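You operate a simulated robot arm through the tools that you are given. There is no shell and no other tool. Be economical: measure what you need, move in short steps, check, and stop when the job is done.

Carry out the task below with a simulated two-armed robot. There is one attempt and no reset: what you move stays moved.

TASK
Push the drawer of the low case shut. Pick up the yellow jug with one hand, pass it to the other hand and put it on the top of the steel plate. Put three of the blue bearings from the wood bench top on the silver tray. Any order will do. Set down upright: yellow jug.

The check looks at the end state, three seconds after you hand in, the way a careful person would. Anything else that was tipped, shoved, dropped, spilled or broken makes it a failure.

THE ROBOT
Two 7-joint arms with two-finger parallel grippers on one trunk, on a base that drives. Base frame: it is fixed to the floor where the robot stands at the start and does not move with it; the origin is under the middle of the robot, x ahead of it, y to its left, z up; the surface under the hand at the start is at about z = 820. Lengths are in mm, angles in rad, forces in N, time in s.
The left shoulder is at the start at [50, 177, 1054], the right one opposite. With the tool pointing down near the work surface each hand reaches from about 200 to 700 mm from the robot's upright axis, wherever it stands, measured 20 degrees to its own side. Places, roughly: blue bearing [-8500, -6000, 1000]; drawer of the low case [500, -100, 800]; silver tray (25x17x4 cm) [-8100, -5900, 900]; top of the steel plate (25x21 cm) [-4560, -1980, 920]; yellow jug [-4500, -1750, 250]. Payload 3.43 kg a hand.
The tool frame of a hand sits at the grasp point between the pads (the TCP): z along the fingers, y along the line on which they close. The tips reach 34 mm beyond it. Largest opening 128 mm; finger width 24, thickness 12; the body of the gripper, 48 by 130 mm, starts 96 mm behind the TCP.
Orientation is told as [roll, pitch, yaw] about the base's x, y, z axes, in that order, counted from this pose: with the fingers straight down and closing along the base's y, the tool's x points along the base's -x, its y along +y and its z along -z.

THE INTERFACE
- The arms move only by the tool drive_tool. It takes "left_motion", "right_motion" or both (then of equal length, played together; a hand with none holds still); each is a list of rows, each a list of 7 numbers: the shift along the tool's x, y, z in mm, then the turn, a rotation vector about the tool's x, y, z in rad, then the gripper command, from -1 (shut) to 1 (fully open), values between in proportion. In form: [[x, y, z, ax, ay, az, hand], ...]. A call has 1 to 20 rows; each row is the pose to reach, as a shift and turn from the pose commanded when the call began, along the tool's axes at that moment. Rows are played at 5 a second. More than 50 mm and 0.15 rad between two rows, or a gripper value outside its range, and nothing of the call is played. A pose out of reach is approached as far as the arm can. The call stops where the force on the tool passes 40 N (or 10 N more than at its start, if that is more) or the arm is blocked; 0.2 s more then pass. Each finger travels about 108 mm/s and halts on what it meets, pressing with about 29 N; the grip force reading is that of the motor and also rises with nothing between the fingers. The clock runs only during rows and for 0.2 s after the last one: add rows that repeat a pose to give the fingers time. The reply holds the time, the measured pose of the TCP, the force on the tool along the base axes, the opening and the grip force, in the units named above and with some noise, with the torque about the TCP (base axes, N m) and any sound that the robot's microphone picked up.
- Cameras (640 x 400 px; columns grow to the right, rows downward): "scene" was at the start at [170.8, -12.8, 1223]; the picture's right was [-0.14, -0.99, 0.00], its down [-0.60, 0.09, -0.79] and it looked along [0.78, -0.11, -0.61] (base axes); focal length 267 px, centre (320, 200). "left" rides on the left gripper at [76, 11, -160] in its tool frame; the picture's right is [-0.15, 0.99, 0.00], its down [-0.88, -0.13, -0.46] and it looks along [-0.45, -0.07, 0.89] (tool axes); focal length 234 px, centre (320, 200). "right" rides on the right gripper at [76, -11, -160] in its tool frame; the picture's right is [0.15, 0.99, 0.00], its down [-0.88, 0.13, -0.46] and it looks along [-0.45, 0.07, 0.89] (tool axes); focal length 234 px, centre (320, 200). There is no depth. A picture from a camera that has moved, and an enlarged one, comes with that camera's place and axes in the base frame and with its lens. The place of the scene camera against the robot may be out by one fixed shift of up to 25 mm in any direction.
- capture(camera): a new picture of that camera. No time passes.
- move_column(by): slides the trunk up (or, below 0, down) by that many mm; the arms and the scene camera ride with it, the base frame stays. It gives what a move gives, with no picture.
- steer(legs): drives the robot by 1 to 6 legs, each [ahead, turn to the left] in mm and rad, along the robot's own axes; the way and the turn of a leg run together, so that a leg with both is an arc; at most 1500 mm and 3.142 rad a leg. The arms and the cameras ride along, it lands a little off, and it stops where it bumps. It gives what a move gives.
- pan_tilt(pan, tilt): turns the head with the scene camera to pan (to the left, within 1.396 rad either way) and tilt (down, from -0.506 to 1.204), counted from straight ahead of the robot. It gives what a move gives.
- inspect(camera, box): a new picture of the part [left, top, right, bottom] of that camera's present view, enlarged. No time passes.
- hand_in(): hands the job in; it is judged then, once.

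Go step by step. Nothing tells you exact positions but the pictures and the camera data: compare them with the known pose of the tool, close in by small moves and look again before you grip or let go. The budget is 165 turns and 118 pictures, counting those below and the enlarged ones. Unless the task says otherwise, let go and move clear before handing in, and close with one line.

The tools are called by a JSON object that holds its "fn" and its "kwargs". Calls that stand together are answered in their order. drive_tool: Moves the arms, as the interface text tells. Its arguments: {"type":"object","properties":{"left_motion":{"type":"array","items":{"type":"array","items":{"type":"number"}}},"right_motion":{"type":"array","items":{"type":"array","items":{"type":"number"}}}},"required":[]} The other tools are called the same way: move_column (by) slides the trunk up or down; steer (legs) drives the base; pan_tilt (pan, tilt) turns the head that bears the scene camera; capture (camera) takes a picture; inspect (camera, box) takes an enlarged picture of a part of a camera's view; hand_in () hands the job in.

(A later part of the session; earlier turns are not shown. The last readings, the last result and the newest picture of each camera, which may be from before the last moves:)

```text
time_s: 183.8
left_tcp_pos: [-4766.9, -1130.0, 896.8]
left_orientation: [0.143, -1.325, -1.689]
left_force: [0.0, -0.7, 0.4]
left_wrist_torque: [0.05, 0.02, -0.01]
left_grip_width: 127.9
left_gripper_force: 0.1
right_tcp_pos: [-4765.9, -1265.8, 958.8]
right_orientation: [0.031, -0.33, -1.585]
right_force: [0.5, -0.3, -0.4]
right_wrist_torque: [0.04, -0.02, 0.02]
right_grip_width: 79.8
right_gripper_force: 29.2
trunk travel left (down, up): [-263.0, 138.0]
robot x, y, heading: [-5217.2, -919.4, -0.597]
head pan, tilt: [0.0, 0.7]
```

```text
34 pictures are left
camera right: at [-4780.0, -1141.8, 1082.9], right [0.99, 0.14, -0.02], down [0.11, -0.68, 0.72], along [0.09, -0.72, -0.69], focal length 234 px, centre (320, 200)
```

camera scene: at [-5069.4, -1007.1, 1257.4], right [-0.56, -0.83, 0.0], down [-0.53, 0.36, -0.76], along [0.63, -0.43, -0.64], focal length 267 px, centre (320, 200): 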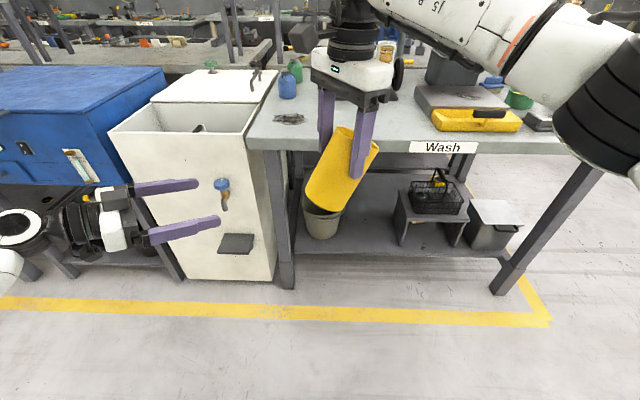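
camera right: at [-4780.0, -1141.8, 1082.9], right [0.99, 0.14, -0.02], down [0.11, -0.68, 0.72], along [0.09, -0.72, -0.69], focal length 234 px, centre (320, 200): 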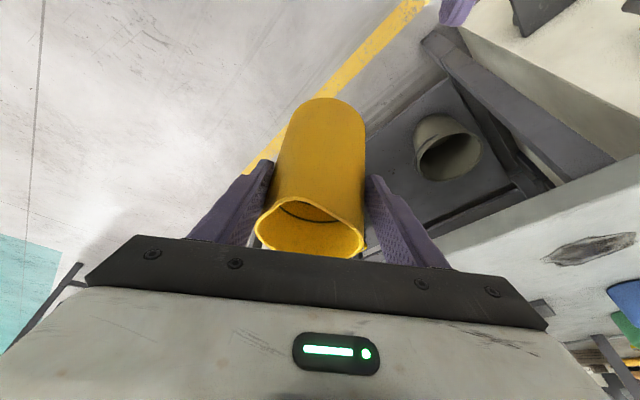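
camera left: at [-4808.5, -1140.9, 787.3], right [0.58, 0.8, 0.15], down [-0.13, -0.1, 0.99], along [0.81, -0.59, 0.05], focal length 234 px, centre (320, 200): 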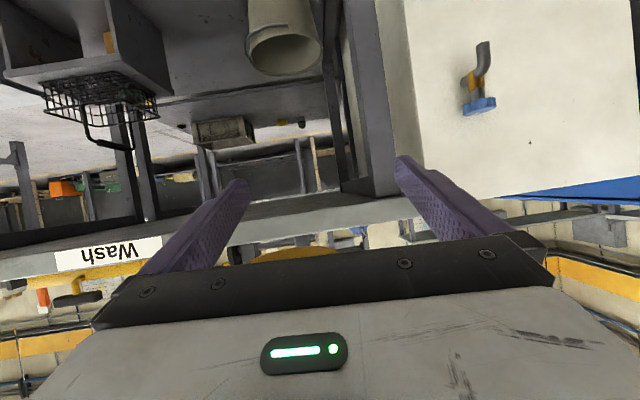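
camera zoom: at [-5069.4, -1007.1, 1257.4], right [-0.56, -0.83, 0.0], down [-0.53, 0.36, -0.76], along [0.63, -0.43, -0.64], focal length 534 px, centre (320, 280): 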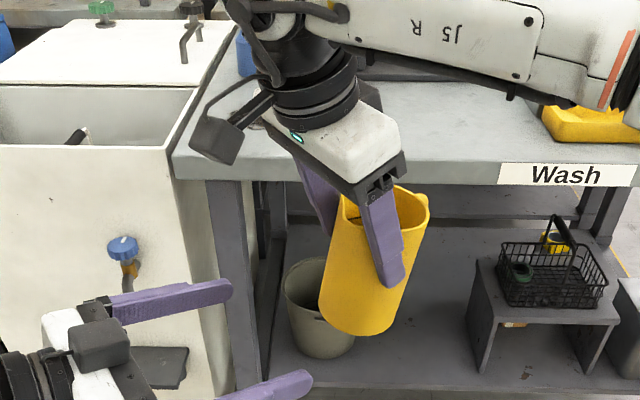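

The jug leans about 7° away; I pitch the right hand a further 0.1 to upright it, then slide the left fingers around its lower part.

{"fn": "drive_tool", "kwargs": {"left_motion": [[0, 0, 0, 0, 0, 0, 1], [-8, 0, 33, 0, 0, 0, 1], [-16, -1, 66, 0, 0, 0, 1], [-24, -1, 99, 0, 0, 0, 1], [-32, -2, 131, 0, 0, 0, 1], [-32, -2, 131, 0, 0, 0, 1]], "right_motion": [[0, 0, 0, 0, -0.1, 0, -1], [0, 0, 0, 0, -0.1, 0, -1], [0, 0, 0, 0, -0.1, 0, -1], [0, 0, 0, 0, -0.1, 0, -1], [0, 0, 0, 0, -0.1, 0, -1], [0, 0, 0, 0, -0.1, 0, -1]]}}

{"fn": "inspect", "kwargs": {"camera": "scene", "box": [180, 60, 460, 260]}}

```text
time_s: 185.2
left_tcp_pos: [-4766.1, -1264.9, 896.0]
left_orientation: [0.145, -1.324, -1.693]
left_force: [0.9, -0.4, 0.5]
left_wrist_torque: [0.04, 0.0, -0.02]
left_grip_width: 127.9
left_gripper_force: 0.0
right_tcp_pos: [-4764.4, -1265.9, 957.8]
right_orientation: [0.031, -0.431, -1.587]
right_force: [0.4, -0.1, -0.9]
right_wrist_torque: [0.06, 0.04, -0.01]
right_grip_width: 79.6
right_gripper_force: 29.0
trunk travel left (down, up): [-263.0, 138.0]
robot x, y, heading: [-5213.4, -921.2, -0.595]
head pan, tilt: [0.0, 0.7]
```

```text
2.00 times, centred on (320, 160) of scene
camera zoom: at [-5069.4, -1007.1, 1257.4], right [-0.56, -0.83, 0.0], down [-0.53, 0.36, -0.76], along [0.63, -0.43, -0.64], focal length 534 px, centre (320, 280)
```

zoom: 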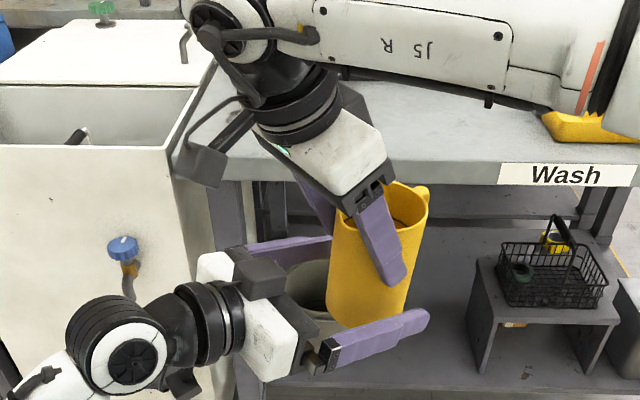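

The left fingers are around the lower half, clear of the right fingers. I close the left hand.

{"fn": "drive_tool", "kwargs": {"left_motion": [[0, 0, 0, 0, 0, 0, 0.6], [0, 0, 0, 0, 0, 0, 0.4], [0, 0, 0, 0, 0, 0, 0.2], [0, 0, 0, 0, 0, 0, 0], [0, 0, 0, 0, 0, 0, -1], [0, 0, 0, 0, 0, 0, -1]]}}

{"fn": "inspect", "kwargs": {"camera": "scene", "box": [180, 60, 460, 260]}}

```text
time_s: 186.6
left_tcp_pos: [-4763.8, -1265.1, 895.8]
left_orientation: [0.147, -1.323, -1.691]
left_force: [11.3, -0.5, -1.2]
left_wrist_torque: [0.24, -0.02, 0.15]
left_grip_width: 80.6
left_gripper_force: 28.6
right_tcp_pos: [-4765.9, -1265.9, 958.4]
right_orientation: [0.029, -0.433, -1.586]
right_force: [-11.7, 1.7, 1.5]
right_wrist_torque: [-0.14, 0.76, -0.12]
right_grip_width: 78.7
right_gripper_force: 29.2
trunk travel left (down, up): [-263.0, 138.0]
robot x, y, heading: [-5213.6, -920.3, -0.601]
head pan, tilt: [0.0, 0.7]
```

```text
2.00 times, centred on (320, 160) of scene
camera zoom: at [-5069.4, -1007.1, 1257.4], right [-0.56, -0.83, 0.0], down [-0.53, 0.36, -0.76], along [0.63, -0.43, -0.64], focal length 534 px, centre (320, 280)
```

zoom: 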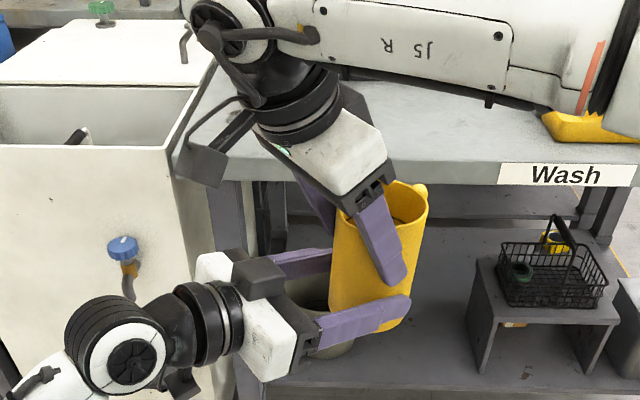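

Left holds it (80.6 mm, full grip). I open the right hand and withdraw it along its fingers.

{"fn": "drive_tool", "kwargs": {"right_motion": [[0, 0, 0, 0, 0, 0, -0.2], [0, 0, 0, 0, 0, 0, 0.4], [0, 0, 0, 0, 0, 0, 1], [0, 0, -5, 0, 0, 0, 1], [0, 0, -45, 0, 0, 0, 1], [0, 0, -90, 0, 0, 0, 1], [0, 0, -135, 0, 0, 0, 1], [0, 0, -160, 0, 0, 0, 1]]}}

{"fn": "capture", "kwargs": {"camera": "scene"}}

```text
time_s: 188.4
left_tcp_pos: [-4764.4, -1263.8, 895.8]
left_orientation: [0.144, -1.328, -1.693]
left_force: [0.1, 0.1, -1.4]
left_wrist_torque: [0.02, 0.02, 0.0]
left_grip_width: 79.0
left_gripper_force: 28.7
right_tcp_pos: [-4768.8, -1197.4, 1103.3]
right_orientation: [0.032, -0.432, -1.587]
right_force: [0.1, 0.2, -0.5]
right_wrist_torque: [0.0, 0.05, -0.02]
right_grip_width: 128.0
right_gripper_force: 0.1
trunk travel left (down, up): [-263.0, 138.0]
robot x, y, heading: [-5212.0, -917.3, -0.597]
head pan, tilt: [0.0, 0.7]
```

```text
31 pictures are left
camera scene: at [-5069.5, -1006.9, 1257.4], right [-0.56, -0.83, 0.0], down [-0.53, 0.36, -0.77], along [0.63, -0.43, -0.64], focal length 267 px, centre (320, 200)
```

scene: 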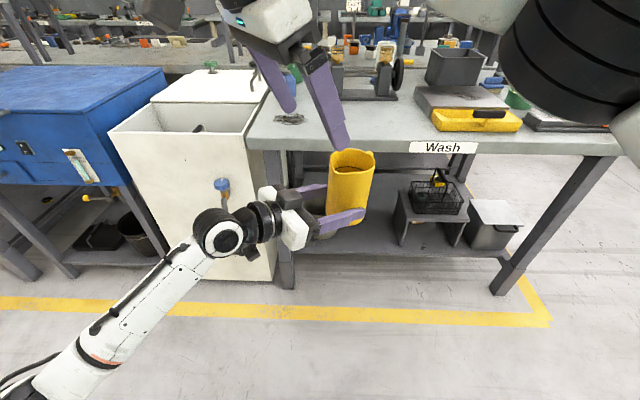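

Handover done. I swing the right arm aside, extend the left slightly, raise the trunk to the top and drive round to stand in front of the plate.

{"fn": "drive_tool", "kwargs": {"left_motion": [[0, 0, 0, 0, 0, 0, -1], [-2, 12, 8, 0, 0, 0, -1], [-4, 24, 17, 0, 0, 0, -1], [-5, 36, 25, 0, 0, 0, -1], [-7, 48, 34, 0, 0, 0, -1], [-8, 61, 42, 0, 0, 0, -1], [-8, 61, 42, 0, 0, 0, -1], [-8, 61, 42, 0, 0, 0, -1]], "right_motion": [[-25, -34, 0, -0.05, 0, -0.11, 1], [-50, -69, 5, -0.1, 0, -0.22, 1], [-75, -104, 10, -0.155, 0, -0.34, 1], [-100, -138, 15, -0.21, 0, -0.45, 1], [-125, -173, 20, -0.26, 0, -0.56, 1], [-150, -208, 25, -0.31, 0, -0.67, 1], [-175, -242, 30, -0.36, 0, -0.79, 1], [-200, -277, 36, -0.415, 0, -0.9, 1]]}}

{"fn": "move_column", "kwargs": {"by": 135}}

{"fn": "steer", "kwargs": {"legs": [[0, -1.571], [472, 0], [0, 1.571], [270, 0]]}}

{"fn": "pan_tilt", "kwargs": {"pan": -0.1, "tilt": 0.7}}

{"fn": "capture", "kwargs": {"camera": "scene"}}

```text
time_s: 190.2
left_tcp_pos: [-4704.8, -1306.9, 896.2]
left_orientation: [0.145, -1.326, -1.693]
left_force: [0.6, -0.6, -0.6]
left_wrist_torque: [0.06, -0.02, 0.0]
left_grip_width: 78.6
left_gripper_force: 28.8
right_tcp_pos: [-5048.8, -1392.6, 1146.3]
right_orientation: [0.017, -0.457, -0.588]
right_force: [0.0, -0.4, 1.3]
right_wrist_torque: [0.01, 0.0, 0.01]
right_grip_width: 128.0
right_gripper_force: 0.0
trunk travel left (down, up): [-263.0, 138.0]
robot x, y, heading: [-5209.8, -922.9, -0.598]
head pan, tilt: [0.0, 0.7]
```

```text
time_s: 191.8
left_tcp_pos: [-4704.0, -1307.6, 1029.3]
left_orientation: [0.141, -1.326, -1.689]
left_force: [-0.5, -0.7, -0.1]
left_wrist_torque: [0.07, 0.02, -0.01]
left_grip_width: 78.4
left_gripper_force: 29.0
right_tcp_pos: [-5047.3, -1392.9, 1280.1]
right_orientation: [0.016, -0.456, -0.59]
right_force: [-0.4, 0.2, -0.6]
right_wrist_torque: [0.01, 0.01, 0.02]
right_grip_width: 128.1
right_gripper_force: 0.1
trunk travel left (down, up): [-398.0, 3.0]
robot x, y, heading: [-5212.3, -915.0, -0.596]
head pan, tilt: [0.0, 0.7]
```

```text
time_s: 203.8
left_tcp_pos: [-4720.5, -1826.9, 1029.5]
left_orientation: [0.142, -1.328, -1.647]
left_force: [0.2, -0.7, -1.2]
left_wrist_torque: [0.05, 0.04, -0.03]
left_grip_width: 77.8
left_gripper_force: 29.0
right_tcp_pos: [-5060.8, -1928.0, 1281.5]
right_orientation: [0.018, -0.456, -0.55]
right_force: [-0.3, -1.0, 0.1]
right_wrist_torque: [0.0, 0.0, 0.01]
right_grip_width: 128.0
right_gripper_force: 0.0
trunk travel left (down, up): [-398.0, 3.0]
robot x, y, heading: [-5247.2, -1462.7, -0.556]
head pan, tilt: [0.0, 0.7]
```

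```text
time_s: 204.5
left_tcp_pos: [-4721.9, -1827.2, 1029.1]
left_orientation: [0.145, -1.326, -1.649]
left_force: [0.5, -0.4, -1.1]
left_wrist_torque: [0.05, -0.02, 0.0]
left_grip_width: 77.5
left_gripper_force: 28.8
right_tcp_pos: [-5060.2, -1926.2, 1281.4]
right_orientation: [0.017, -0.457, -0.549]
right_force: [-0.6, -0.1, -0.8]
right_wrist_torque: [-0.01, -0.05, -0.03]
right_grip_width: 128.1
right_gripper_force: 0.1
trunk travel left (down, up): [-398.0, 3.0]
robot x, y, heading: [-5245.9, -1459.8, -0.557]
head pan, tilt: [-0.099, 0.7]
```

```text
30 pictures are left
camera scene: at [-5103.5, -1550.5, 1392.4], right [-0.61, -0.79, 0.0], down [-0.51, 0.39, -0.76], along [0.61, -0.47, -0.64], focal length 267 px, centre (320, 200)
```

scene: 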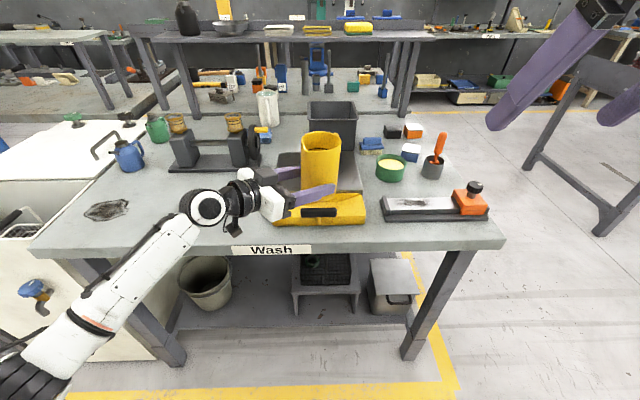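

The jug (base ≈ z 997) is ready; the plate centre is ~227 mm ahead and 37 mm right. I turn slightly right and drive in.

{"fn": "steer", "kwargs": {"legs": [[0, -0.055], [222, 0]]}}

{"fn": "capture", "kwargs": {"camera": "scene"}}

{"fn": "capture", "kwargs": {"camera": "left"}}

```text
time_s: 206.6
left_tcp_pos: [-4559.9, -1983.4, 1028.8]
left_orientation: [0.141, -1.327, -1.703]
left_force: [0.1, 0.1, -1.4]
left_wrist_torque: [0.05, 0.02, -0.01]
left_grip_width: 77.6
left_gripper_force: 28.9
right_tcp_pos: [-4905.0, -2065.1, 1279.9]
right_orientation: [0.016, -0.455, -0.605]
right_force: [-0.3, 0.1, -0.4]
right_wrist_torque: [0.02, 0.07, 0.0]
right_grip_width: 127.9
right_gripper_force: 0.1
trunk travel left (down, up): [-398.0, 3.0]
robot x, y, heading: [-5064.9, -1584.4, -0.612]
head pan, tilt: [-0.099, 0.7]
```

```text
29 pictures are left
camera scene: at [-4926.8, -1685.4, 1392.3], right [-0.65, -0.76, 0.0], down [-0.49, 0.42, -0.76], along [0.58, -0.5, -0.64], focal length 267 px, centre (320, 200)
```

scene: 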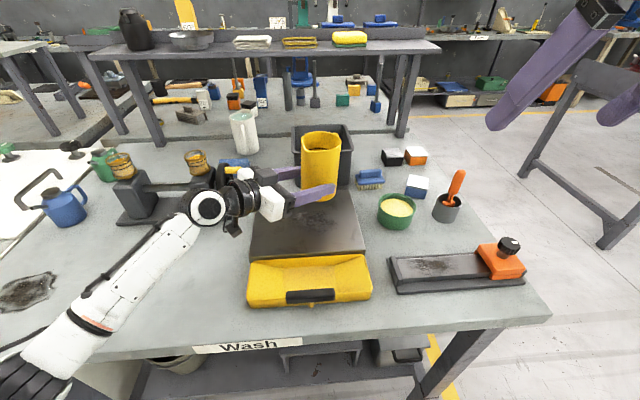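

```text
28 pictures are left
camera left: at [-4548.7, -1810.4, 993.5], right [0.98, -0.03, 0.18], down [-0.16, 0.23, 0.96], along [-0.07, -0.97, 0.22], focal length 234 px, centre (320, 200)
```

left: 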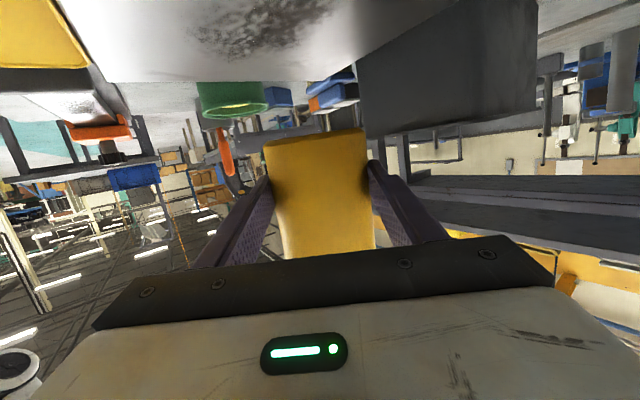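

The jug is above the plate's middle. I level its ~7° lean and lower 45 mm, then look before touching down.

{"fn": "drive_tool", "kwargs": {"left_motion": [[11, 0, 3, 0, -0.05, 0, -1], [22, 0, 5, 0, -0.1, 0, -1], [33, 0, 8, 0, -0.12, 0, -1], [44, 0, 11, 0, -0.12, 0, -1], [44, 0, 11, 0, -0.12, 0, -1]]}}

{"fn": "capture", "kwargs": {"camera": "left"}}

{"fn": "inspect", "kwargs": {"camera": "scene", "box": [200, 110, 420, 310]}}

```text
time_s: 207.8
left_tcp_pos: [-4559.8, -1982.6, 987.7]
left_orientation: [0.336, -1.448, -1.896]
left_force: [5.3, 4.5, 16.0]
left_wrist_torque: [3.19, -0.47, -0.8]
left_grip_width: 77.4
left_gripper_force: 29.6
right_tcp_pos: [-4905.3, -2063.3, 1282.0]
right_orientation: [0.018, -0.457, -0.606]
right_force: [-0.1, -0.2, 0.6]
right_wrist_torque: [0.02, 0.02, -0.03]
right_grip_width: 128.0
right_gripper_force: 0.2
trunk travel left (down, up): [-398.0, 3.0]
robot x, y, heading: [-5065.0, -1589.0, -0.612]
head pan, tilt: [-0.099, 0.7]
```

```text
27 pictures are left
camera left: at [-4547.1, -1815.7, 931.1], right [0.98, -0.01, 0.19], down [-0.17, 0.35, 0.92], along [-0.07, -0.94, 0.34], focal length 234 px, centre (320, 200)
```

left: 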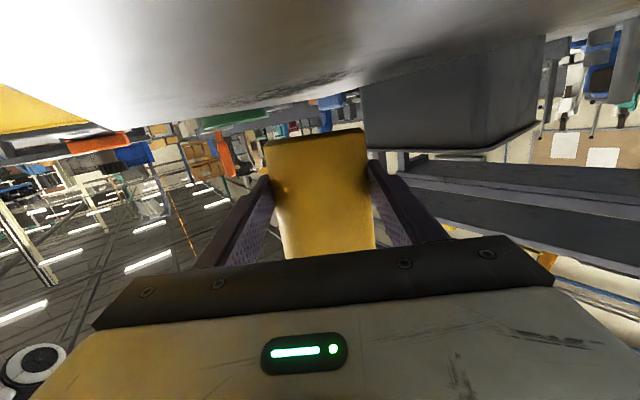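

```text
2.00 times, centred on (310, 210) of scene
camera zoom: at [-4928.3, -1683.7, 1392.9], right [-0.65, -0.76, 0.0], down [-0.49, 0.42, -0.77], along [0.58, -0.5, -0.64], focal length 534 px, centre (340, 180)
```

zoom: 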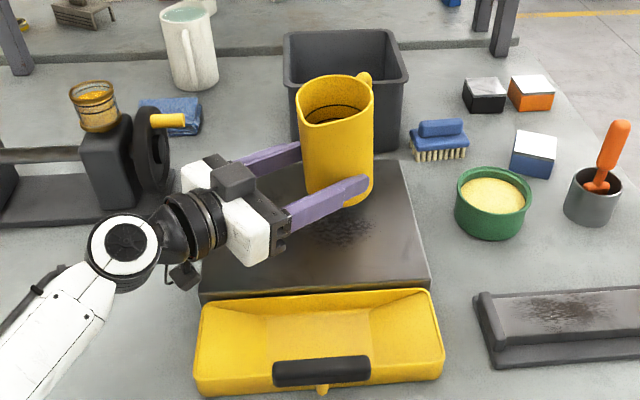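

The left hand's camera (under the wrist) touched the plate's edge, not the jug. I lift and shift the jug 45 mm left along the plate so that the camera hangs beyond the plate's edge.

{"fn": "drive_tool", "kwargs": {"left_motion": [[-14, 0, -1, 0, 0, 0, -1], [-27, 0, -3, 0, 0, 0, -1], [-25, 9, -15, 0, 0, 0, -1], [-22, 18, -27, 0, 0, 0, -1], [-20, 27, -38, 0, 0, 0, -1], [-20, 27, -38, 0, 0, 0, -1]]}}

{"fn": "drive_tool", "kwargs": {"left_motion": [[10, 0, 1, 0, 0, 0, -1], [20, 0, 2, 0, 0, 0, -1], [30, 0, 3, 0, 0, 0, -1], [35, 0, 4, 0, 0, 0, -1]]}}

{"fn": "inspect", "kwargs": {"camera": "scene", "box": [200, 110, 420, 310]}}

```text
time_s: 209.2
left_tcp_pos: [-4533.9, -1948.5, 1009.2]
left_orientation: [0.277, -1.444, -1.841]
left_force: [0.5, 0.3, -1.3]
left_wrist_torque: [0.04, 0.0, 0.03]
left_grip_width: 77.6
left_gripper_force: 29.4
right_tcp_pos: [-4905.4, -2064.0, 1281.2]
right_orientation: [0.016, -0.455, -0.606]
right_force: [0.3, -0.9, 0.0]
right_wrist_torque: [0.0, -0.01, -0.01]
right_grip_width: 127.9
right_gripper_force: 0.0
trunk travel left (down, up): [-398.0, 3.0]
robot x, y, heading: [-5063.0, -1589.7, -0.608]
head pan, tilt: [-0.099, 0.7]
```

```text
time_s: 210.2
left_tcp_pos: [-4531.9, -1949.2, 974.7]
left_orientation: [0.287, -1.445, -1.849]
left_force: [-0.3, -0.3, -1.6]
left_wrist_torque: [0.03, 0.01, 0.0]
left_grip_width: 76.9
left_gripper_force: 29.1
right_tcp_pos: [-4906.5, -2064.2, 1280.9]
right_orientation: [0.018, -0.457, -0.606]
right_force: [0.6, -0.1, 0.2]
right_wrist_torque: [-0.01, -0.01, -0.01]
right_grip_width: 128.1
right_gripper_force: 0.1
trunk travel left (down, up): [-398.0, 3.0]
robot x, y, heading: [-5063.9, -1589.7, -0.613]
head pan, tilt: [-0.099, 0.7]
```

```text
2.00 times, centred on (310, 210) of scene
camera zoom: at [-4927.4, -1684.9, 1392.4], right [-0.65, -0.76, 0.0], down [-0.49, 0.42, -0.76], along [0.58, -0.5, -0.64], focal length 534 px, centre (340, 180)
```

zoom: 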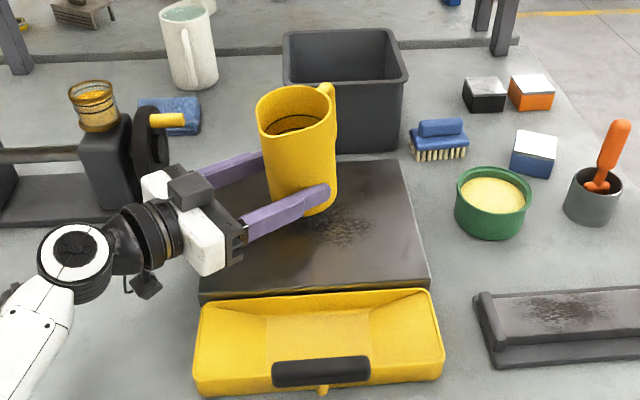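

Clear now and the jug looks upright. I lower in small steps and watch the force.

{"fn": "drive_tool", "kwargs": {"left_motion": [[4, 0, 0.5, 0, 0, 0, -1], [7, 0, 1, 0, 0, 0, -1], [7, 0, 1, 0, 0, 0, -1]]}}

{"fn": "drive_tool", "kwargs": {"left_motion": [[3, 0, 0.4, 0, 0, 0, -1], [5, 0, 0.6, 0, 0, 0, -1], [5, 0, 0.6, 0, 0, 0, -1]]}}

```text
time_s: 211.0
left_tcp_pos: [-4532.0, -1947.8, 968.3]
left_orientation: [0.276, -1.443, -1.842]
left_force: [-0.6, 0.9, -1.1]
left_wrist_torque: [0.01, -0.01, 0.0]
left_grip_width: 77.2
left_gripper_force: 29.3
right_tcp_pos: [-4906.3, -2064.6, 1280.5]
right_orientation: [0.017, -0.457, -0.605]
right_force: [-0.7, 0.7, 0.7]
right_wrist_torque: [-0.02, -0.01, 0.01]
right_grip_width: 128.2
right_gripper_force: 0.1
trunk travel left (down, up): [-398.0, 3.0]
robot x, y, heading: [-5058.3, -1588.9, -0.612]
head pan, tilt: [-0.099, 0.7]
```

```text
time_s: 211.8
left_tcp_pos: [-4531.1, -1947.0, 963.6]
left_orientation: [0.283, -1.445, -1.845]
left_force: [-0.8, 0.1, -1.2]
left_wrist_torque: [0.04, -0.01, 0.05]
left_grip_width: 77.3
left_gripper_force: 28.7
right_tcp_pos: [-4906.4, -2064.7, 1280.5]
right_orientation: [0.018, -0.458, -0.606]
right_force: [0.4, -0.1, 0.0]
right_wrist_torque: [0.03, -0.02, 0.0]
right_grip_width: 128.0
right_gripper_force: 0.1
trunk travel left (down, up): [-398.0, 3.0]
robot x, y, heading: [-5063.0, -1590.4, -0.616]
head pan, tilt: [-0.099, 0.7]
```

{"fn": "drive_tool", "kwargs": {"left_motion": [[2, 0, 0, 0, 0, 0, -1], [4, 0, 0.5, 0, 0, 0, -1], [4, 0, 0.5, 0, 0, 0, -1]]}}

{"fn": "drive_tool", "kwargs": {"left_motion": [[2, 0, 0, 0, 0, 0, -1], [4, 0, 0.5, 0, 0, 0, -1], [4, 0, 0.5, 0, 0, 0, -1]]}}

{"fn": "capture", "kwargs": {"camera": "left"}}

```text
time_s: 212.6
left_tcp_pos: [-4532.5, -1947.5, 960.5]
left_orientation: [0.292, -1.447, -1.855]
left_force: [0.8, 0.2, 3.0]
left_wrist_torque: [0.06, 0.06, -0.03]
left_grip_width: 77.1
left_gripper_force: 28.9
right_tcp_pos: [-4906.3, -2064.0, 1281.5]
right_orientation: [0.017, -0.459, -0.607]
right_force: [0.8, -0.5, 0.3]
right_wrist_torque: [-0.01, -0.01, 0.01]
right_grip_width: 128.0
right_gripper_force: 0.0
trunk travel left (down, up): [-398.0, 3.0]
robot x, y, heading: [-5062.9, -1585.2, -0.61]
head pan, tilt: [-0.099, 0.7]
```

```text
time_s: 213.4
left_tcp_pos: [-4531.3, -1948.1, 960.1]
left_orientation: [0.316, -1.451, -1.877]
left_force: [4.2, -0.3, 16.5]
left_wrist_torque: [0.16, 0.05, -0.02]
left_grip_width: 77.0
left_gripper_force: 29.1
right_tcp_pos: [-4905.6, -2063.5, 1282.5]
right_orientation: [0.017, -0.458, -0.604]
right_force: [-0.8, -0.1, 0.1]
right_wrist_torque: [-0.01, -0.03, 0.01]
right_grip_width: 128.1
right_gripper_force: 0.0
trunk travel left (down, up): [-398.0, 3.0]
robot x, y, heading: [-5066.4, -1588.2, -0.612]
head pan, tilt: [-0.099, 0.7]
```

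```text
24 pictures are left
camera left: at [-4519.1, -1780.4, 901.8], right [0.98, -0.01, 0.18], down [-0.17, 0.35, 0.92], along [-0.07, -0.94, 0.34], focal length 234 px, centre (320, 200)
```

left: 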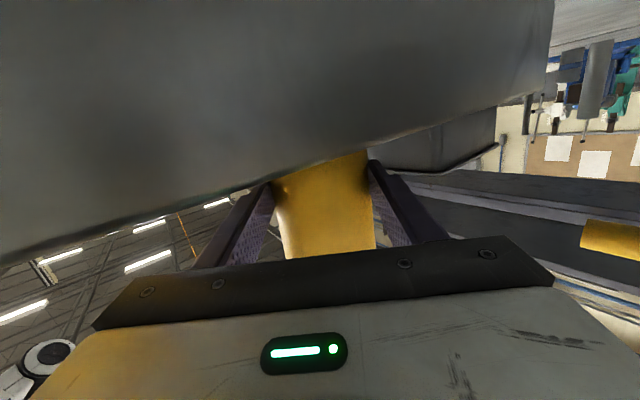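

Touchdown: contact at z 960 with almost no torque, so it is the jug's base. I ease off, open and withdraw.

{"fn": "drive_tool", "kwargs": {"left_motion": [[-2, 0, 0, 0, 0, 0, -1], [-2, 0, 0, 0, 0, 0, 0.4], [-2, 0, 0, 0, 0, 0, 0.7], [-2, 0, 0, 0, 0, 0, 0.7]]}}

{"fn": "drive_tool", "kwargs": {"left_motion": [[-1, 0, -25, 0, 0, 0, 0.7], [-2, 0, -55, 0, 0, 0, 0.7], [-4, 0, -90, 0, 0, 0, 0.7], [-30, 0, -110, 0, 0, 0, 0.7], [-60, 0, -120, 0, 0, 0, 0.7]]}}

{"fn": "inspect", "kwargs": {"camera": "scene", "box": [160, 90, 440, 310]}}

```text
time_s: 214.4
left_tcp_pos: [-4532.8, -1947.9, 956.8]
left_orientation: [0.275, -1.445, -1.84]
left_force: [-0.2, -0.1, 0.4]
left_wrist_torque: [0.03, 0.02, 0.01]
left_grip_width: 108.7
left_gripper_force: 0.1
right_tcp_pos: [-4905.7, -2064.0, 1281.8]
right_orientation: [0.017, -0.456, -0.605]
right_force: [-0.6, 0.2, -0.1]
right_wrist_torque: [-0.02, -0.04, -0.01]
right_grip_width: 128.0
right_gripper_force: 0.0
trunk travel left (down, up): [-398.0, 3.0]
robot x, y, heading: [-5063.1, -1585.8, -0.611]
head pan, tilt: [-0.099, 0.7]
```

```text
time_s: 215.6
left_tcp_pos: [-4536.9, -1835.8, 1032.3]
left_orientation: [0.274, -1.443, -1.84]
left_force: [0.1, -1.0, -0.3]
left_wrist_torque: [-0.01, -0.01, -0.02]
left_grip_width: 109.0
left_gripper_force: 0.1
right_tcp_pos: [-4905.4, -2065.2, 1280.9]
right_orientation: [0.017, -0.458, -0.606]
right_force: [0.3, 1.1, 0.1]
right_wrist_torque: [-0.01, 0.0, 0.0]
right_grip_width: 128.0
right_gripper_force: 0.1
trunk travel left (down, up): [-398.0, 3.0]
robot x, y, heading: [-5061.4, -1587.5, -0.613]
head pan, tilt: [-0.099, 0.7]
```

```text
1.82 times, centred on (300, 200) of scene
camera zoom: at [-4927.6, -1684.7, 1392.4], right [-0.65, -0.76, 0.0], down [-0.49, 0.42, -0.77], along [0.58, -0.5, -0.64], focal length 486 px, centre (356, 200)
```

zoom: 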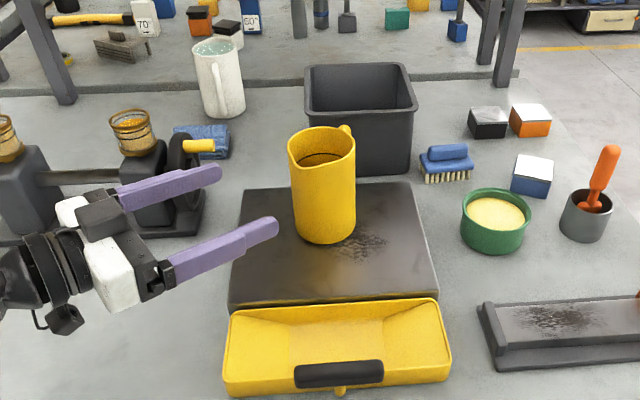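

The jug stands upright on the plate. I back out, lower nothing, and turn down the aisle toward the bearings to look.

{"fn": "steer", "kwargs": {"legs": [[-420, 0], [0, -1.6], [900, 0]]}}

{"fn": "pan_tilt", "kwargs": {"pan": 0, "tilt": 0.25}}

{"fn": "capture", "kwargs": {"camera": "scene"}}

```text
time_s: 226.4
left_tcp_pos: [-6240.2, -2544.3, 1031.9]
left_orientation: [0.28, -1.444, 2.798]
left_force: [0.7, -0.3, 0.6]
left_wrist_torque: [0.0, -0.01, 0.0]
left_grip_width: 108.7
left_gripper_force: 0.0
right_tcp_pos: [-6438.7, -2157.7, 1281.1]
right_orientation: [0.018, -0.456, -2.249]
right_force: [-0.8, -0.7, 0.3]
right_wrist_torque: [0.01, 0.01, -0.02]
right_grip_width: 128.2
right_gripper_force: 0.1
trunk travel left (down, up): [-398.0, 3.0]
robot x, y, heading: [-5953.0, -2037.2, -2.253]
head pan, tilt: [-0.099, 0.7]
```

```text
time_s: 227.3
left_tcp_pos: [-6239.7, -2543.0, 1030.7]
left_orientation: [0.281, -1.444, 2.796]
left_force: [0.6, -0.4, 0.0]
left_wrist_torque: [0.01, -0.03, -0.03]
left_grip_width: 108.7
left_gripper_force: 0.1
right_tcp_pos: [-6439.9, -2158.3, 1281.2]
right_orientation: [0.017, -0.457, -2.25]
right_force: [-0.2, 0.6, 0.4]
right_wrist_torque: [0.01, -0.02, 0.03]
right_grip_width: 127.8
right_gripper_force: 0.1
trunk travel left (down, up): [-398.0, 3.0]
robot x, y, heading: [-5953.9, -2034.0, -2.258]
head pan, tilt: [0.0, 0.25]
```

```text
22 pictures are left
camera scene: at [-6042.1, -2162.2, 1433.2], right [-0.77, 0.63, 0.0], down [0.16, 0.19, -0.97], along [-0.61, -0.75, -0.25], focal length 267 px, centre (320, 200)
```

scene: 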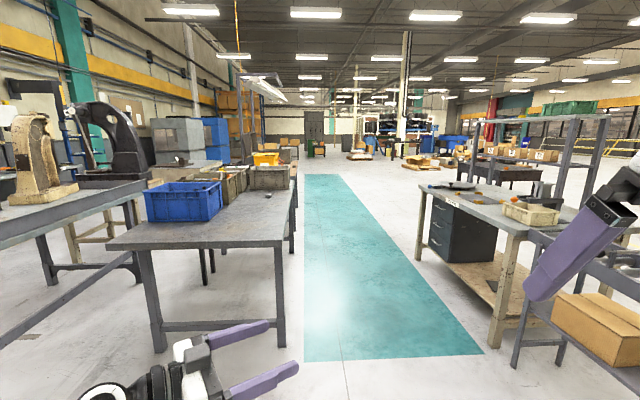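

{"fn": "inspect", "kwargs": {"camera": "scene", "box": [200, 120, 360, 220]}}

```text
4.00 times, centred on (280, 170) of scene
camera zoom: at [-6042.1, -2162.2, 1433.2], right [-0.77, 0.63, 0.0], down [0.16, 0.19, -0.97], along [-0.61, -0.75, -0.25], focal length 1068 px, centre (480, 320)
```

zoom: 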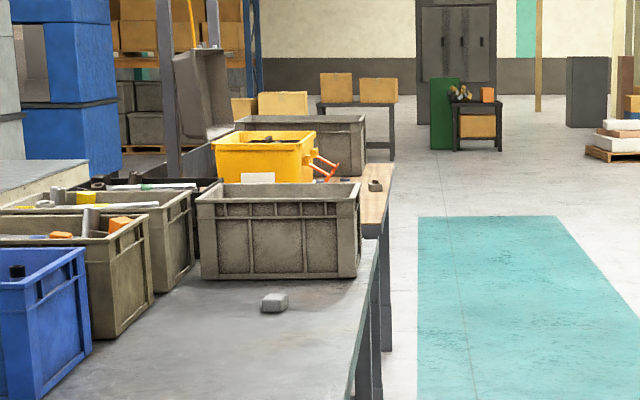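

The wood bench is the one beyond the blue-bin table, its edge along the teal aisle. I steer into the aisle, drive alongside it and turn to face it.

{"fn": "steer", "kwargs": {"legs": [[0, -0.41], [900, 0], [0, 0.454], [1400, 0], [1400, 0], [800, 0]]}}

{"fn": "steer", "kwargs": {"legs": [[0, 1.571]]}}

{"fn": "pan_tilt", "kwargs": {"pan": 0, "tilt": 0.55}}

{"fn": "capture", "kwargs": {"camera": "scene"}}

```text
time_s: 251.3
left_tcp_pos: [-9148.3, -5808.1, 1030.9]
left_orientation: [0.281, -1.443, 2.826]
left_force: [0.1, 0.5, 0.4]
left_wrist_torque: [-0.01, 0.01, 0.01]
left_grip_width: 108.9
left_gripper_force: 0.1
right_tcp_pos: [-9359.9, -5427.8, 1281.0]
right_orientation: [0.018, -0.457, -2.222]
right_force: [0.0, 0.3, 0.2]
right_wrist_torque: [0.02, 0.01, -0.03]
right_grip_width: 127.8
right_gripper_force: 0.0
trunk travel left (down, up): [-398.0, 3.0]
robot x, y, heading: [-8875.9, -5291.6, -2.229]
head pan, tilt: [0.0, 0.25]
```

```text
time_s: 255.7
left_tcp_pos: [-8343.0, -5526.8, 1031.0]
left_orientation: [0.281, -1.448, -1.821]
left_force: [0.3, 0.5, -0.1]
left_wrist_torque: [0.02, 0.0, -0.01]
left_grip_width: 108.9
left_gripper_force: 0.0
right_tcp_pos: [-8706.1, -5763.0, 1281.3]
right_orientation: [0.016, -0.458, -0.581]
right_force: [0.6, 0.0, -0.7]
right_wrist_torque: [-0.02, 0.02, 0.01]
right_grip_width: 128.0
right_gripper_force: 0.1
trunk travel left (down, up): [-398.0, 3.0]
robot x, y, heading: [-8878.0, -5291.4, -0.593]
head pan, tilt: [0.0, 0.25]
```

```text
time_s: 256.5
left_tcp_pos: [-8343.3, -5526.4, 1031.9]
left_orientation: [0.281, -1.443, -1.821]
left_force: [0.0, -0.6, -0.4]
left_wrist_torque: [-0.03, 0.02, 0.01]
left_grip_width: 108.9
left_gripper_force: 0.0
right_tcp_pos: [-8706.6, -5762.5, 1282.9]
right_orientation: [0.018, -0.456, -0.58]
right_force: [-0.2, -0.3, -0.2]
right_wrist_torque: [-0.01, 0.01, -0.02]
right_grip_width: 128.1
right_gripper_force: 0.1
trunk travel left (down, up): [-398.0, 3.0]
robot x, y, heading: [-8878.1, -5290.9, -0.588]
head pan, tilt: [0.0, 0.55]
```

```text
20 pictures are left
camera scene: at [-8728.7, -5380.5, 1405.6], right [-0.56, -0.83, 0.0], down [-0.43, 0.29, -0.85], along [0.71, -0.47, -0.52], focal length 267 px, centre (320, 200)
```

scene: 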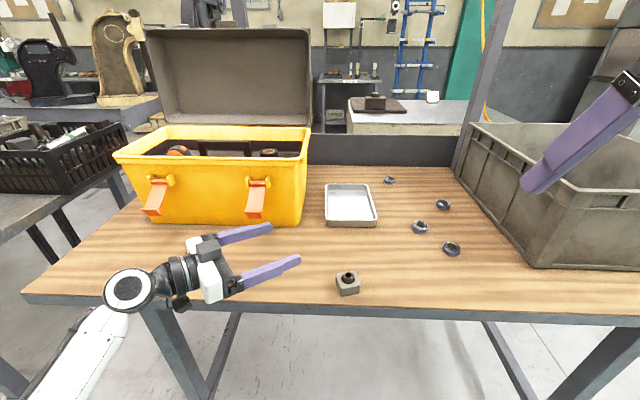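

Clear view: tray at (350, 205) and four bearings; I'll take the three nearest. The tray is about 960 mm ahead; I retract the left hand a bit and drive in by a slant to the right, ending ~285 mm closer.

{"fn": "drive_tool", "kwargs": {"left_motion": [[-18, -18, -12, 0, 0, 0, 0], [-36, -36, -24, 0, 0, 0, 0], [-54, -58, -39, 0, 0, 0, 0], [-70, -58, -39, 0, 0, 0, 0]]}}

{"fn": "steer", "kwargs": {"legs": [[0, -0.43], [305, 0], [0, 0.4]]}}

{"fn": "pan_tilt", "kwargs": {"pan": -0.2, "tilt": 0.8}}

{"fn": "capture", "kwargs": {"camera": "scene"}}

```text
time_s: 257.5
left_tcp_pos: [-8403.1, -5496.0, 1104.8]
left_orientation: [0.276, -1.443, -1.814]
left_force: [-0.1, 0.7, 0.7]
left_wrist_torque: [0.0, 0.02, 0.02]
left_grip_width: 64.2
left_gripper_force: 0.0
right_tcp_pos: [-8705.7, -5763.2, 1281.5]
right_orientation: [0.017, -0.458, -0.582]
right_force: [-0.4, -0.6, 0.9]
right_wrist_torque: [-0.03, -0.01, -0.02]
right_grip_width: 128.1
right_gripper_force: 0.1
trunk travel left (down, up): [-398.0, 3.0]
robot x, y, heading: [-8873.0, -5289.0, -0.592]
head pan, tilt: [0.0, 0.55]
```

```text
time_s: 262.1
left_tcp_pos: [-8243.9, -5771.2, 1105.1]
left_orientation: [0.279, -1.443, -1.84]
left_force: [-1.4, -0.8, 0.0]
left_wrist_torque: [0.01, -0.01, 0.03]
left_grip_width: 64.0
left_gripper_force: 0.0
right_tcp_pos: [-8553.7, -6030.3, 1280.7]
right_orientation: [0.016, -0.459, -0.606]
right_force: [0.6, 0.7, 0.8]
right_wrist_torque: [-0.01, 0.06, 0.02]
right_grip_width: 128.1
right_gripper_force: 0.0
trunk travel left (down, up): [-398.0, 3.0]
robot x, y, heading: [-8711.6, -5552.8, -0.611]
head pan, tilt: [0.0, 0.55]
```

```text
time_s: 262.8
left_tcp_pos: [-8244.1, -5771.9, 1106.1]
left_orientation: [0.282, -1.443, -1.846]
left_force: [-0.2, -0.9, -0.2]
left_wrist_torque: [0.02, -0.01, 0.01]
left_grip_width: 63.9
left_gripper_force: 0.0
right_tcp_pos: [-8554.1, -6030.6, 1281.3]
right_orientation: [0.017, -0.457, -0.605]
right_force: [-0.8, -0.4, -0.2]
right_wrist_torque: [-0.02, 0.0, -0.02]
right_grip_width: 128.1
right_gripper_force: 0.0
trunk travel left (down, up): [-398.0, 3.0]
robot x, y, heading: [-8712.4, -5557.6, -0.613]
head pan, tilt: [-0.201, 0.799]
```

```text
19 pictures are left
camera scene: at [-8584.4, -5654.4, 1384.2], right [-0.73, -0.69, 0.0], down [-0.49, 0.52, -0.7], along [0.48, -0.51, -0.72], focal length 267 px, centre (320, 200)
```

scene: 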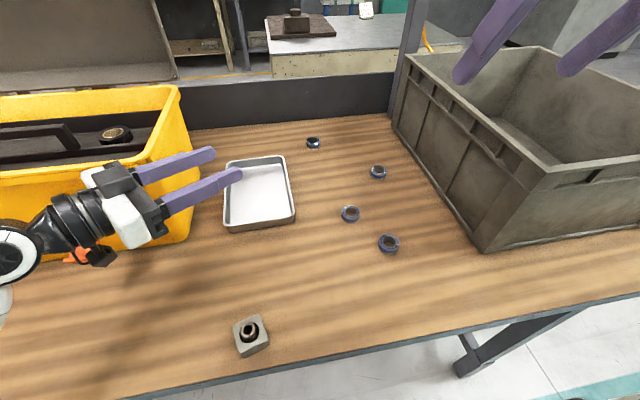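

Robot frame: bearings near (548, −168), (446, −226), (683, −291); tray (658, +51). I bring the right hand vertical above the nearest one and use its camera.

{"fn": "drive_tool", "kwargs": {"right_motion": [[8, 14, 36, 0, 0.09, 0, 0.4], [16, 29, 72, 0, 0.18, 0, 0.4], [24, 43, 109, 0, 0.27, 0, 0.4], [32, 58, 145, 0, 0.36, 0, 0.4], [40, 72, 181, 0, 0.457, 0, 0.4], [40, 72, 181, 0, 0.457, 0, 0.4]]}}

{"fn": "capture", "kwargs": {"camera": "right"}}

```text
time_s: 264.2
left_tcp_pos: [-8244.4, -5770.6, 1105.3]
left_orientation: [0.284, -1.445, -1.845]
left_force: [0.5, -0.6, 0.0]
left_wrist_torque: [-0.01, -0.03, 0.01]
left_grip_width: 63.9
left_gripper_force: 0.0
right_tcp_pos: [-8478.0, -5997.6, 1101.0]
right_orientation: [0.016, 0.001, -0.596]
right_force: [-0.2, -0.8, -0.5]
right_wrist_torque: [0.01, 0.02, -0.02]
right_grip_width: 89.7
right_gripper_force: 0.1
trunk travel left (down, up): [-398.0, 3.0]
robot x, y, heading: [-8710.1, -5554.0, -0.612]
head pan, tilt: [-0.201, 0.799]
```

```text
18 pictures are left
camera right: at [-8549.0, -5965.2, 1260.2], right [0.44, 0.9, 0.02], down [0.8, -0.39, 0.46], along [0.42, -0.19, -0.89], focal length 234 px, centre (320, 200)
```

right: 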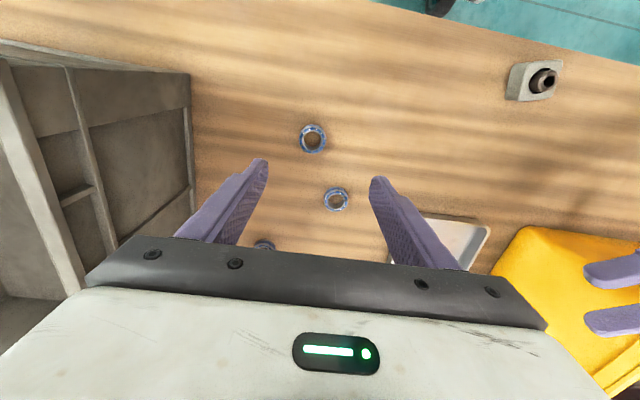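

Bearings show clearly. The nearest (B2) is at about (−8475, −6010); I descend over it to z ≈ 985 and refine.

{"fn": "drive_tool", "kwargs": {"right_motion": [[-3, -3, 38, 0, 0, 0, 0.3], [-6, -6, 76, 0, 0, 0, 0.3], [-9, -8, 114, 0, 0, 0, 0.3], [-9, -8, 114, 0, 0, 0, 0.3]]}}

{"fn": "capture", "kwargs": {"camera": "right"}}

```text
time_s: 265.2
left_tcp_pos: [-8243.4, -5771.0, 1104.6]
left_orientation: [0.281, -1.446, -1.844]
left_force: [0.3, -0.3, 0.5]
left_wrist_torque: [-0.01, -0.04, 0.03]
left_grip_width: 64.0
left_gripper_force: 0.0
right_tcp_pos: [-8470.6, -6005.7, 991.0]
right_orientation: [0.014, -0.003, -0.598]
right_force: [-0.3, -0.4, -0.4]
right_wrist_torque: [0.0, 0.0, 0.0]
right_grip_width: 83.3
right_gripper_force: 0.1
trunk travel left (down, up): [-398.0, 3.0]
robot x, y, heading: [-8712.8, -5556.9, -0.613]
head pan, tilt: [-0.201, 0.799]
```

```text
17 pictures are left
camera right: at [-8542.7, -5974.7, 1148.9], right [0.43, 0.9, 0.02], down [0.8, -0.39, 0.46], along [0.42, -0.19, -0.89], focal length 234 px, centre (320, 200)
```

right: 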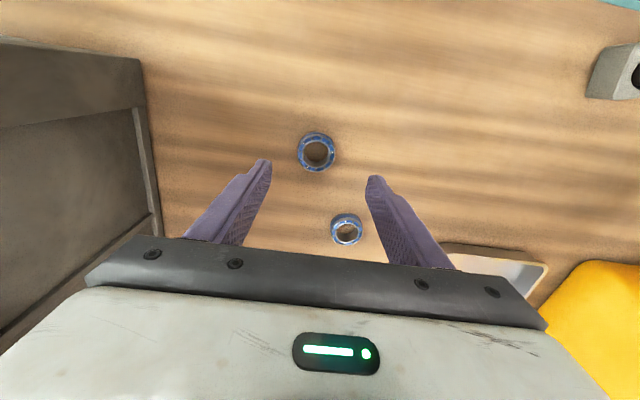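

{"fn": "drive_tool", "kwargs": {"right_motion": [[0, -2, 35, 0, 0, 0, 0.3], [1, -4, 65, 0, 0, 0, 0.2], [1, -4, 76, 0, 0, 0, 0.2], [1, -4, 76, 0, 0, 0, 0.2]]}}

{"fn": "drive_tool", "kwargs": {"right_motion": [[0, 0, 3, 0, 0, 0, 0.2], [0, 0, 5, 0, 0, 0, 0.2]]}}

{"fn": "inspect", "kwargs": {"camera": "right", "box": [200, 100, 440, 260]}}

```text
time_s: 266.2
left_tcp_pos: [-8244.7, -5771.4, 1105.4]
left_orientation: [0.282, -1.445, -1.843]
left_force: [-0.3, -0.1, -0.4]
left_wrist_torque: [-0.01, 0.0, 0.0]
left_grip_width: 64.1
left_gripper_force: 0.0
right_tcp_pos: [-8475.6, -6007.2, 912.7]
right_orientation: [0.015, -0.001, -0.597]
right_force: [0.1, 0.8, -1.1]
right_wrist_torque: [-0.01, 0.01, -0.04]
right_grip_width: 76.7
right_gripper_force: 0.2
trunk travel left (down, up): [-398.0, 3.0]
robot x, y, heading: [-8714.3, -5556.5, -0.613]
head pan, tilt: [-0.201, 0.799]
```

```text
time_s: 266.8
left_tcp_pos: [-8244.4, -5772.6, 1106.3]
left_orientation: [0.28, -1.446, -1.843]
left_force: [0.6, 0.6, -0.8]
left_wrist_torque: [-0.05, -0.02, -0.02]
left_grip_width: 64.1
left_gripper_force: 0.1
right_tcp_pos: [-8474.2, -6006.2, 908.5]
right_orientation: [0.015, -0.001, -0.598]
right_force: [0.3, 0.1, -0.8]
right_wrist_torque: [0.03, 0.01, 0.0]
right_grip_width: 76.7
right_gripper_force: 0.0
trunk travel left (down, up): [-398.0, 3.0]
robot x, y, heading: [-8710.1, -5555.8, -0.614]
head pan, tilt: [-0.201, 0.799]
```

```text
2.50 times, centred on (320, 180) of right
camera zoom: at [-8544.8, -5974.2, 1065.5], right [0.43, 0.9, 0.02], down [0.8, -0.39, 0.46], along [0.42, -0.19, -0.89], focal length 585 px, centre (320, 250)
```

zoom: 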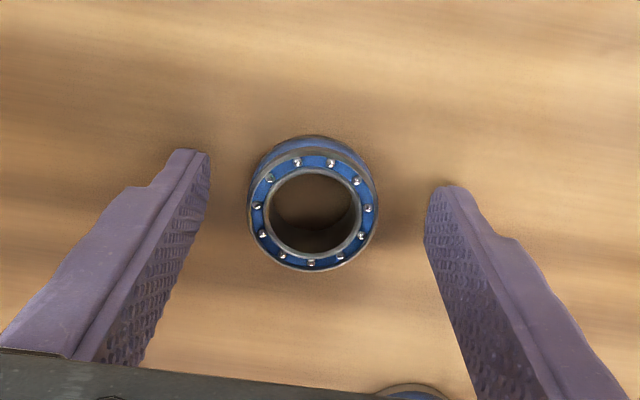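

The ring is centred between the tips. I go 4 mm lower and close.

{"fn": "drive_tool", "kwargs": {"right_motion": [[0, -1, 2, 0, 0, 0, 0.2], [0, -1, 4, 0, 0, 0, 0.2], [0, -1, 4, 0, 0, 0, -0.2], [0, -1, 4, 0, 0, 0, -1], [0, -1, 4, 0, 0, 0, -1], [0, -1, 4, 0, 0, 0, -1]]}}

```text
time_s: 268.2
left_tcp_pos: [-8245.1, -5772.4, 1106.3]
left_orientation: [0.288, -1.446, -1.849]
left_force: [0.5, -0.5, -0.3]
left_wrist_torque: [0.03, -0.02, -0.02]
left_grip_width: 64.2
left_gripper_force: 0.0
right_tcp_pos: [-8473.5, -6006.9, 905.7]
right_orientation: [0.016, -0.004, -0.598]
right_force: [-4.0, -8.7, 13.1]
right_wrist_torque: [-0.57, 0.36, 0.09]
right_grip_width: 43.1
right_gripper_force: 29.2
trunk travel left (down, up): [-398.0, 3.0]
robot x, y, heading: [-8709.9, -5556.2, -0.609]
head pan, tilt: [-0.201, 0.799]
```

Bearing gripped (43 mm); bench top is at z ≈ 871. I lift, turn the base 0.25 rad left so that the tray is within easy reach, and move over it.

{"fn": "drive_tool", "kwargs": {"right_motion": [[0, 0, -30, 0, 0, 0, -1], [0, 0, -70, 0, 0, 0, -1], [0, 0, -110, 0, 0, 0, -1]]}}

{"fn": "steer", "kwargs": {"legs": [[0, 0.25]]}}

```text
time_s: 269.0
left_tcp_pos: [-8245.1, -5772.2, 1105.1]
left_orientation: [0.283, -1.446, -1.845]
left_force: [-0.9, -0.2, 0.0]
left_wrist_torque: [-0.01, 0.01, -0.01]
left_grip_width: 64.0
left_gripper_force: 0.1
right_tcp_pos: [-8475.8, -6005.7, 1011.7]
right_orientation: [0.016, -0.001, -0.598]
right_force: [-0.2, -0.7, -0.8]
right_wrist_torque: [0.02, -0.04, 0.01]
right_grip_width: 42.8
right_gripper_force: 29.0
trunk travel left (down, up): [-398.0, 3.0]
robot x, y, heading: [-8715.1, -5554.7, -0.614]
head pan, tilt: [-0.201, 0.799]
```

```text
time_s: 270.3
left_tcp_pos: [-8204.3, -5646.4, 1105.6]
left_orientation: [0.279, -1.445, -1.586]
left_force: [0.4, 0.3, -0.7]
left_wrist_torque: [0.0, -0.02, 0.0]
left_grip_width: 64.0
left_gripper_force: 0.2
right_tcp_pos: [-8368.3, -5931.3, 1010.2]
right_orientation: [0.017, -0.001, -0.342]
right_force: [0.8, 0.0, -1.2]
right_wrist_torque: [-0.03, 0.02, 0.01]
right_grip_width: 42.7
right_gripper_force: 28.9
trunk travel left (down, up): [-398.0, 3.0]
robot x, y, heading: [-8713.4, -5556.6, -0.363]
head pan, tilt: [-0.201, 0.799]
```

{"fn": "drive_tool", "kwargs": {"right_motion": [[-34, 21, 0, 0, 0, 0.055, -1], [-68, 43, 0, 0, 0, 0.11, -1], [-103, 64, 0, 0, 0, 0.166, -1], [-137, 86, 0, 0, 0, 0.22, -1], [-171, 107, 0, 0, 0, 0.277, -1], [-171, 107, 0, 0, 0, 0.277, -1]]}}

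{"fn": "capture", "kwargs": {"camera": "right"}}

```text
time_s: 271.7
left_tcp_pos: [-8204.3, -5646.4, 1105.1]
left_orientation: [0.283, -1.443, -1.59]
left_force: [0.1, 0.2, 0.3]
left_wrist_torque: [0.0, 0.01, 0.01]
left_grip_width: 63.8
left_gripper_force: 0.0
right_tcp_pos: [-8170.9, -5889.7, 1015.6]
right_orientation: [0.015, 0.003, -0.619]
right_force: [-0.4, 0.3, -0.7]
right_wrist_torque: [0.0, -0.03, 0.03]
right_grip_width: 42.5
right_gripper_force: 29.1
trunk travel left (down, up): [-398.0, 3.0]
robot x, y, heading: [-8711.6, -5556.5, -0.358]
head pan, tilt: [-0.201, 0.799]
```

```text
15 pictures are left
camera right: at [-8240.3, -5856.9, 1174.0], right [0.45, 0.89, 0.02], down [0.79, -0.41, 0.46], along [0.41, -0.19, -0.89], focal length 234 px, centre (320, 200)
```

right: 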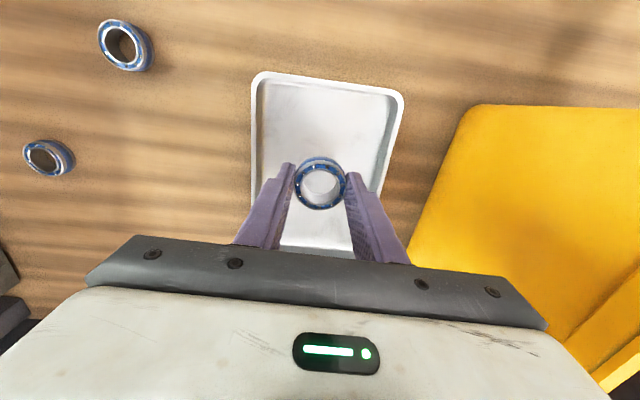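

The tray is right below and aligned. I move 54 mm further along it for the first slot and lower the bearing to the tray floor.

{"fn": "drive_tool", "kwargs": {"right_motion": [[-27, 2, 0, 0, 0, 0, -1], [-54, 5, 0, 0, 0, 0, -1], [-54, 5, 40, 0, 0, 0, -1], [-54, 5, 80, 0, 0, 0, -1], [-54, 5, 98, 0, 0, 0, -1], [-54, 5, 98, 0, 0, 0, -1]]}}

```text
time_s: 273.1
left_tcp_pos: [-8205.4, -5645.9, 1105.6]
left_orientation: [0.281, -1.444, -1.587]
left_force: [-0.3, 0.4, -0.6]
left_wrist_torque: [-0.01, 0.0, -0.05]
left_grip_width: 63.9
left_gripper_force: 0.1
right_tcp_pos: [-8150.6, -5912.1, 939.3]
right_orientation: [0.015, 0.004, -0.617]
right_force: [-0.2, 0.1, -1.4]
right_wrist_torque: [-0.02, -0.01, 0.01]
right_grip_width: 42.5
right_gripper_force: 29.0
right hand out of reach, approached as far as the arm can: row 2, 3, 4, 5, 6
trunk travel left (down, up): [-398.0, 3.0]
robot x, y, heading: [-8711.7, -5556.6, -0.357]
head pan, tilt: [-0.201, 0.799]
```

Just out of reach. Lowering the trunk improves it: I raise the hand 100, drop the trunk 95, then go on.

{"fn": "drive_tool", "kwargs": {"right_motion": [[0, 0, -35, 0, 0, 0, -1], [0, 0, -75, 0, 0, 0, -1], [5, 0, -110, 0, 0, 0, -1], [5, 0, -110, 0, 0, 0, -1]]}}

{"fn": "move_column", "kwargs": {"by": -95}}

```text
time_s: 274.1
left_tcp_pos: [-8204.3, -5645.6, 1106.1]
left_orientation: [0.278, -1.444, -1.587]
left_force: [0.3, 0.4, 0.4]
left_wrist_torque: [0.0, 0.0, -0.02]
left_grip_width: 64.1
left_gripper_force: 0.2
right_tcp_pos: [-8157.3, -5918.8, 1047.3]
right_orientation: [0.018, 0.005, -0.618]
right_force: [0.3, -0.5, -1.7]
right_wrist_torque: [-0.02, 0.04, 0.01]
right_grip_width: 42.4
right_gripper_force: 29.3
trunk travel left (down, up): [-398.0, 3.0]
robot x, y, heading: [-8713.0, -5555.6, -0.354]
head pan, tilt: [-0.201, 0.799]
```

```text
time_s: 275.4
left_tcp_pos: [-8205.4, -5645.6, 1010.5]
left_orientation: [0.281, -1.444, -1.589]
left_force: [-0.4, 0.8, 0.2]
left_wrist_torque: [0.0, 0.01, -0.01]
left_grip_width: 64.0
left_gripper_force: 0.0
right_tcp_pos: [-8157.7, -5918.9, 953.1]
right_orientation: [0.015, 0.003, -0.617]
right_force: [-1.0, -0.8, -1.0]
right_wrist_torque: [0.02, 0.0, -0.03]
right_grip_width: 42.9
right_gripper_force: 28.8
trunk travel left (down, up): [-303.0, 98.0]
robot x, y, heading: [-8714.2, -5555.9, -0.36]
head pan, tilt: [-0.201, 0.799]
```

{"fn": "drive_tool", "kwargs": {"right_motion": [[-13, 11, 0, 0, 0, 0, -1], [-26, 21, 0, 0, 0, 0, -1], [-26, 21, 20, 0, 0, 0, -1], [-26, 21, 38, 0, 0, 0, -1], [-26, 21, 38, 0, 0, 0, -1]]}}

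```text
time_s: 276.6
left_tcp_pos: [-8204.7, -5647.3, 1011.2]
left_orientation: [0.281, -1.444, -1.588]
left_force: [0.9, 0.1, 0.3]
left_wrist_torque: [0.01, -0.01, -0.01]
left_grip_width: 64.1
left_gripper_force: 0.0
right_tcp_pos: [-8149.3, -5914.6, 915.5]
right_orientation: [0.016, 0.005, -0.616]
right_force: [0.1, -0.1, -1.4]
right_wrist_torque: [0.0, 0.03, -0.03]
right_grip_width: 43.0
right_gripper_force: 29.5
right hand out of reach, approached as far as the arm can: row 1, 2, 3, 4, 5
trunk travel left (down, up): [-303.0, 98.0]
robot x, y, heading: [-8711.6, -5552.7, -0.361]
head pan, tilt: [-0.201, 0.799]
```

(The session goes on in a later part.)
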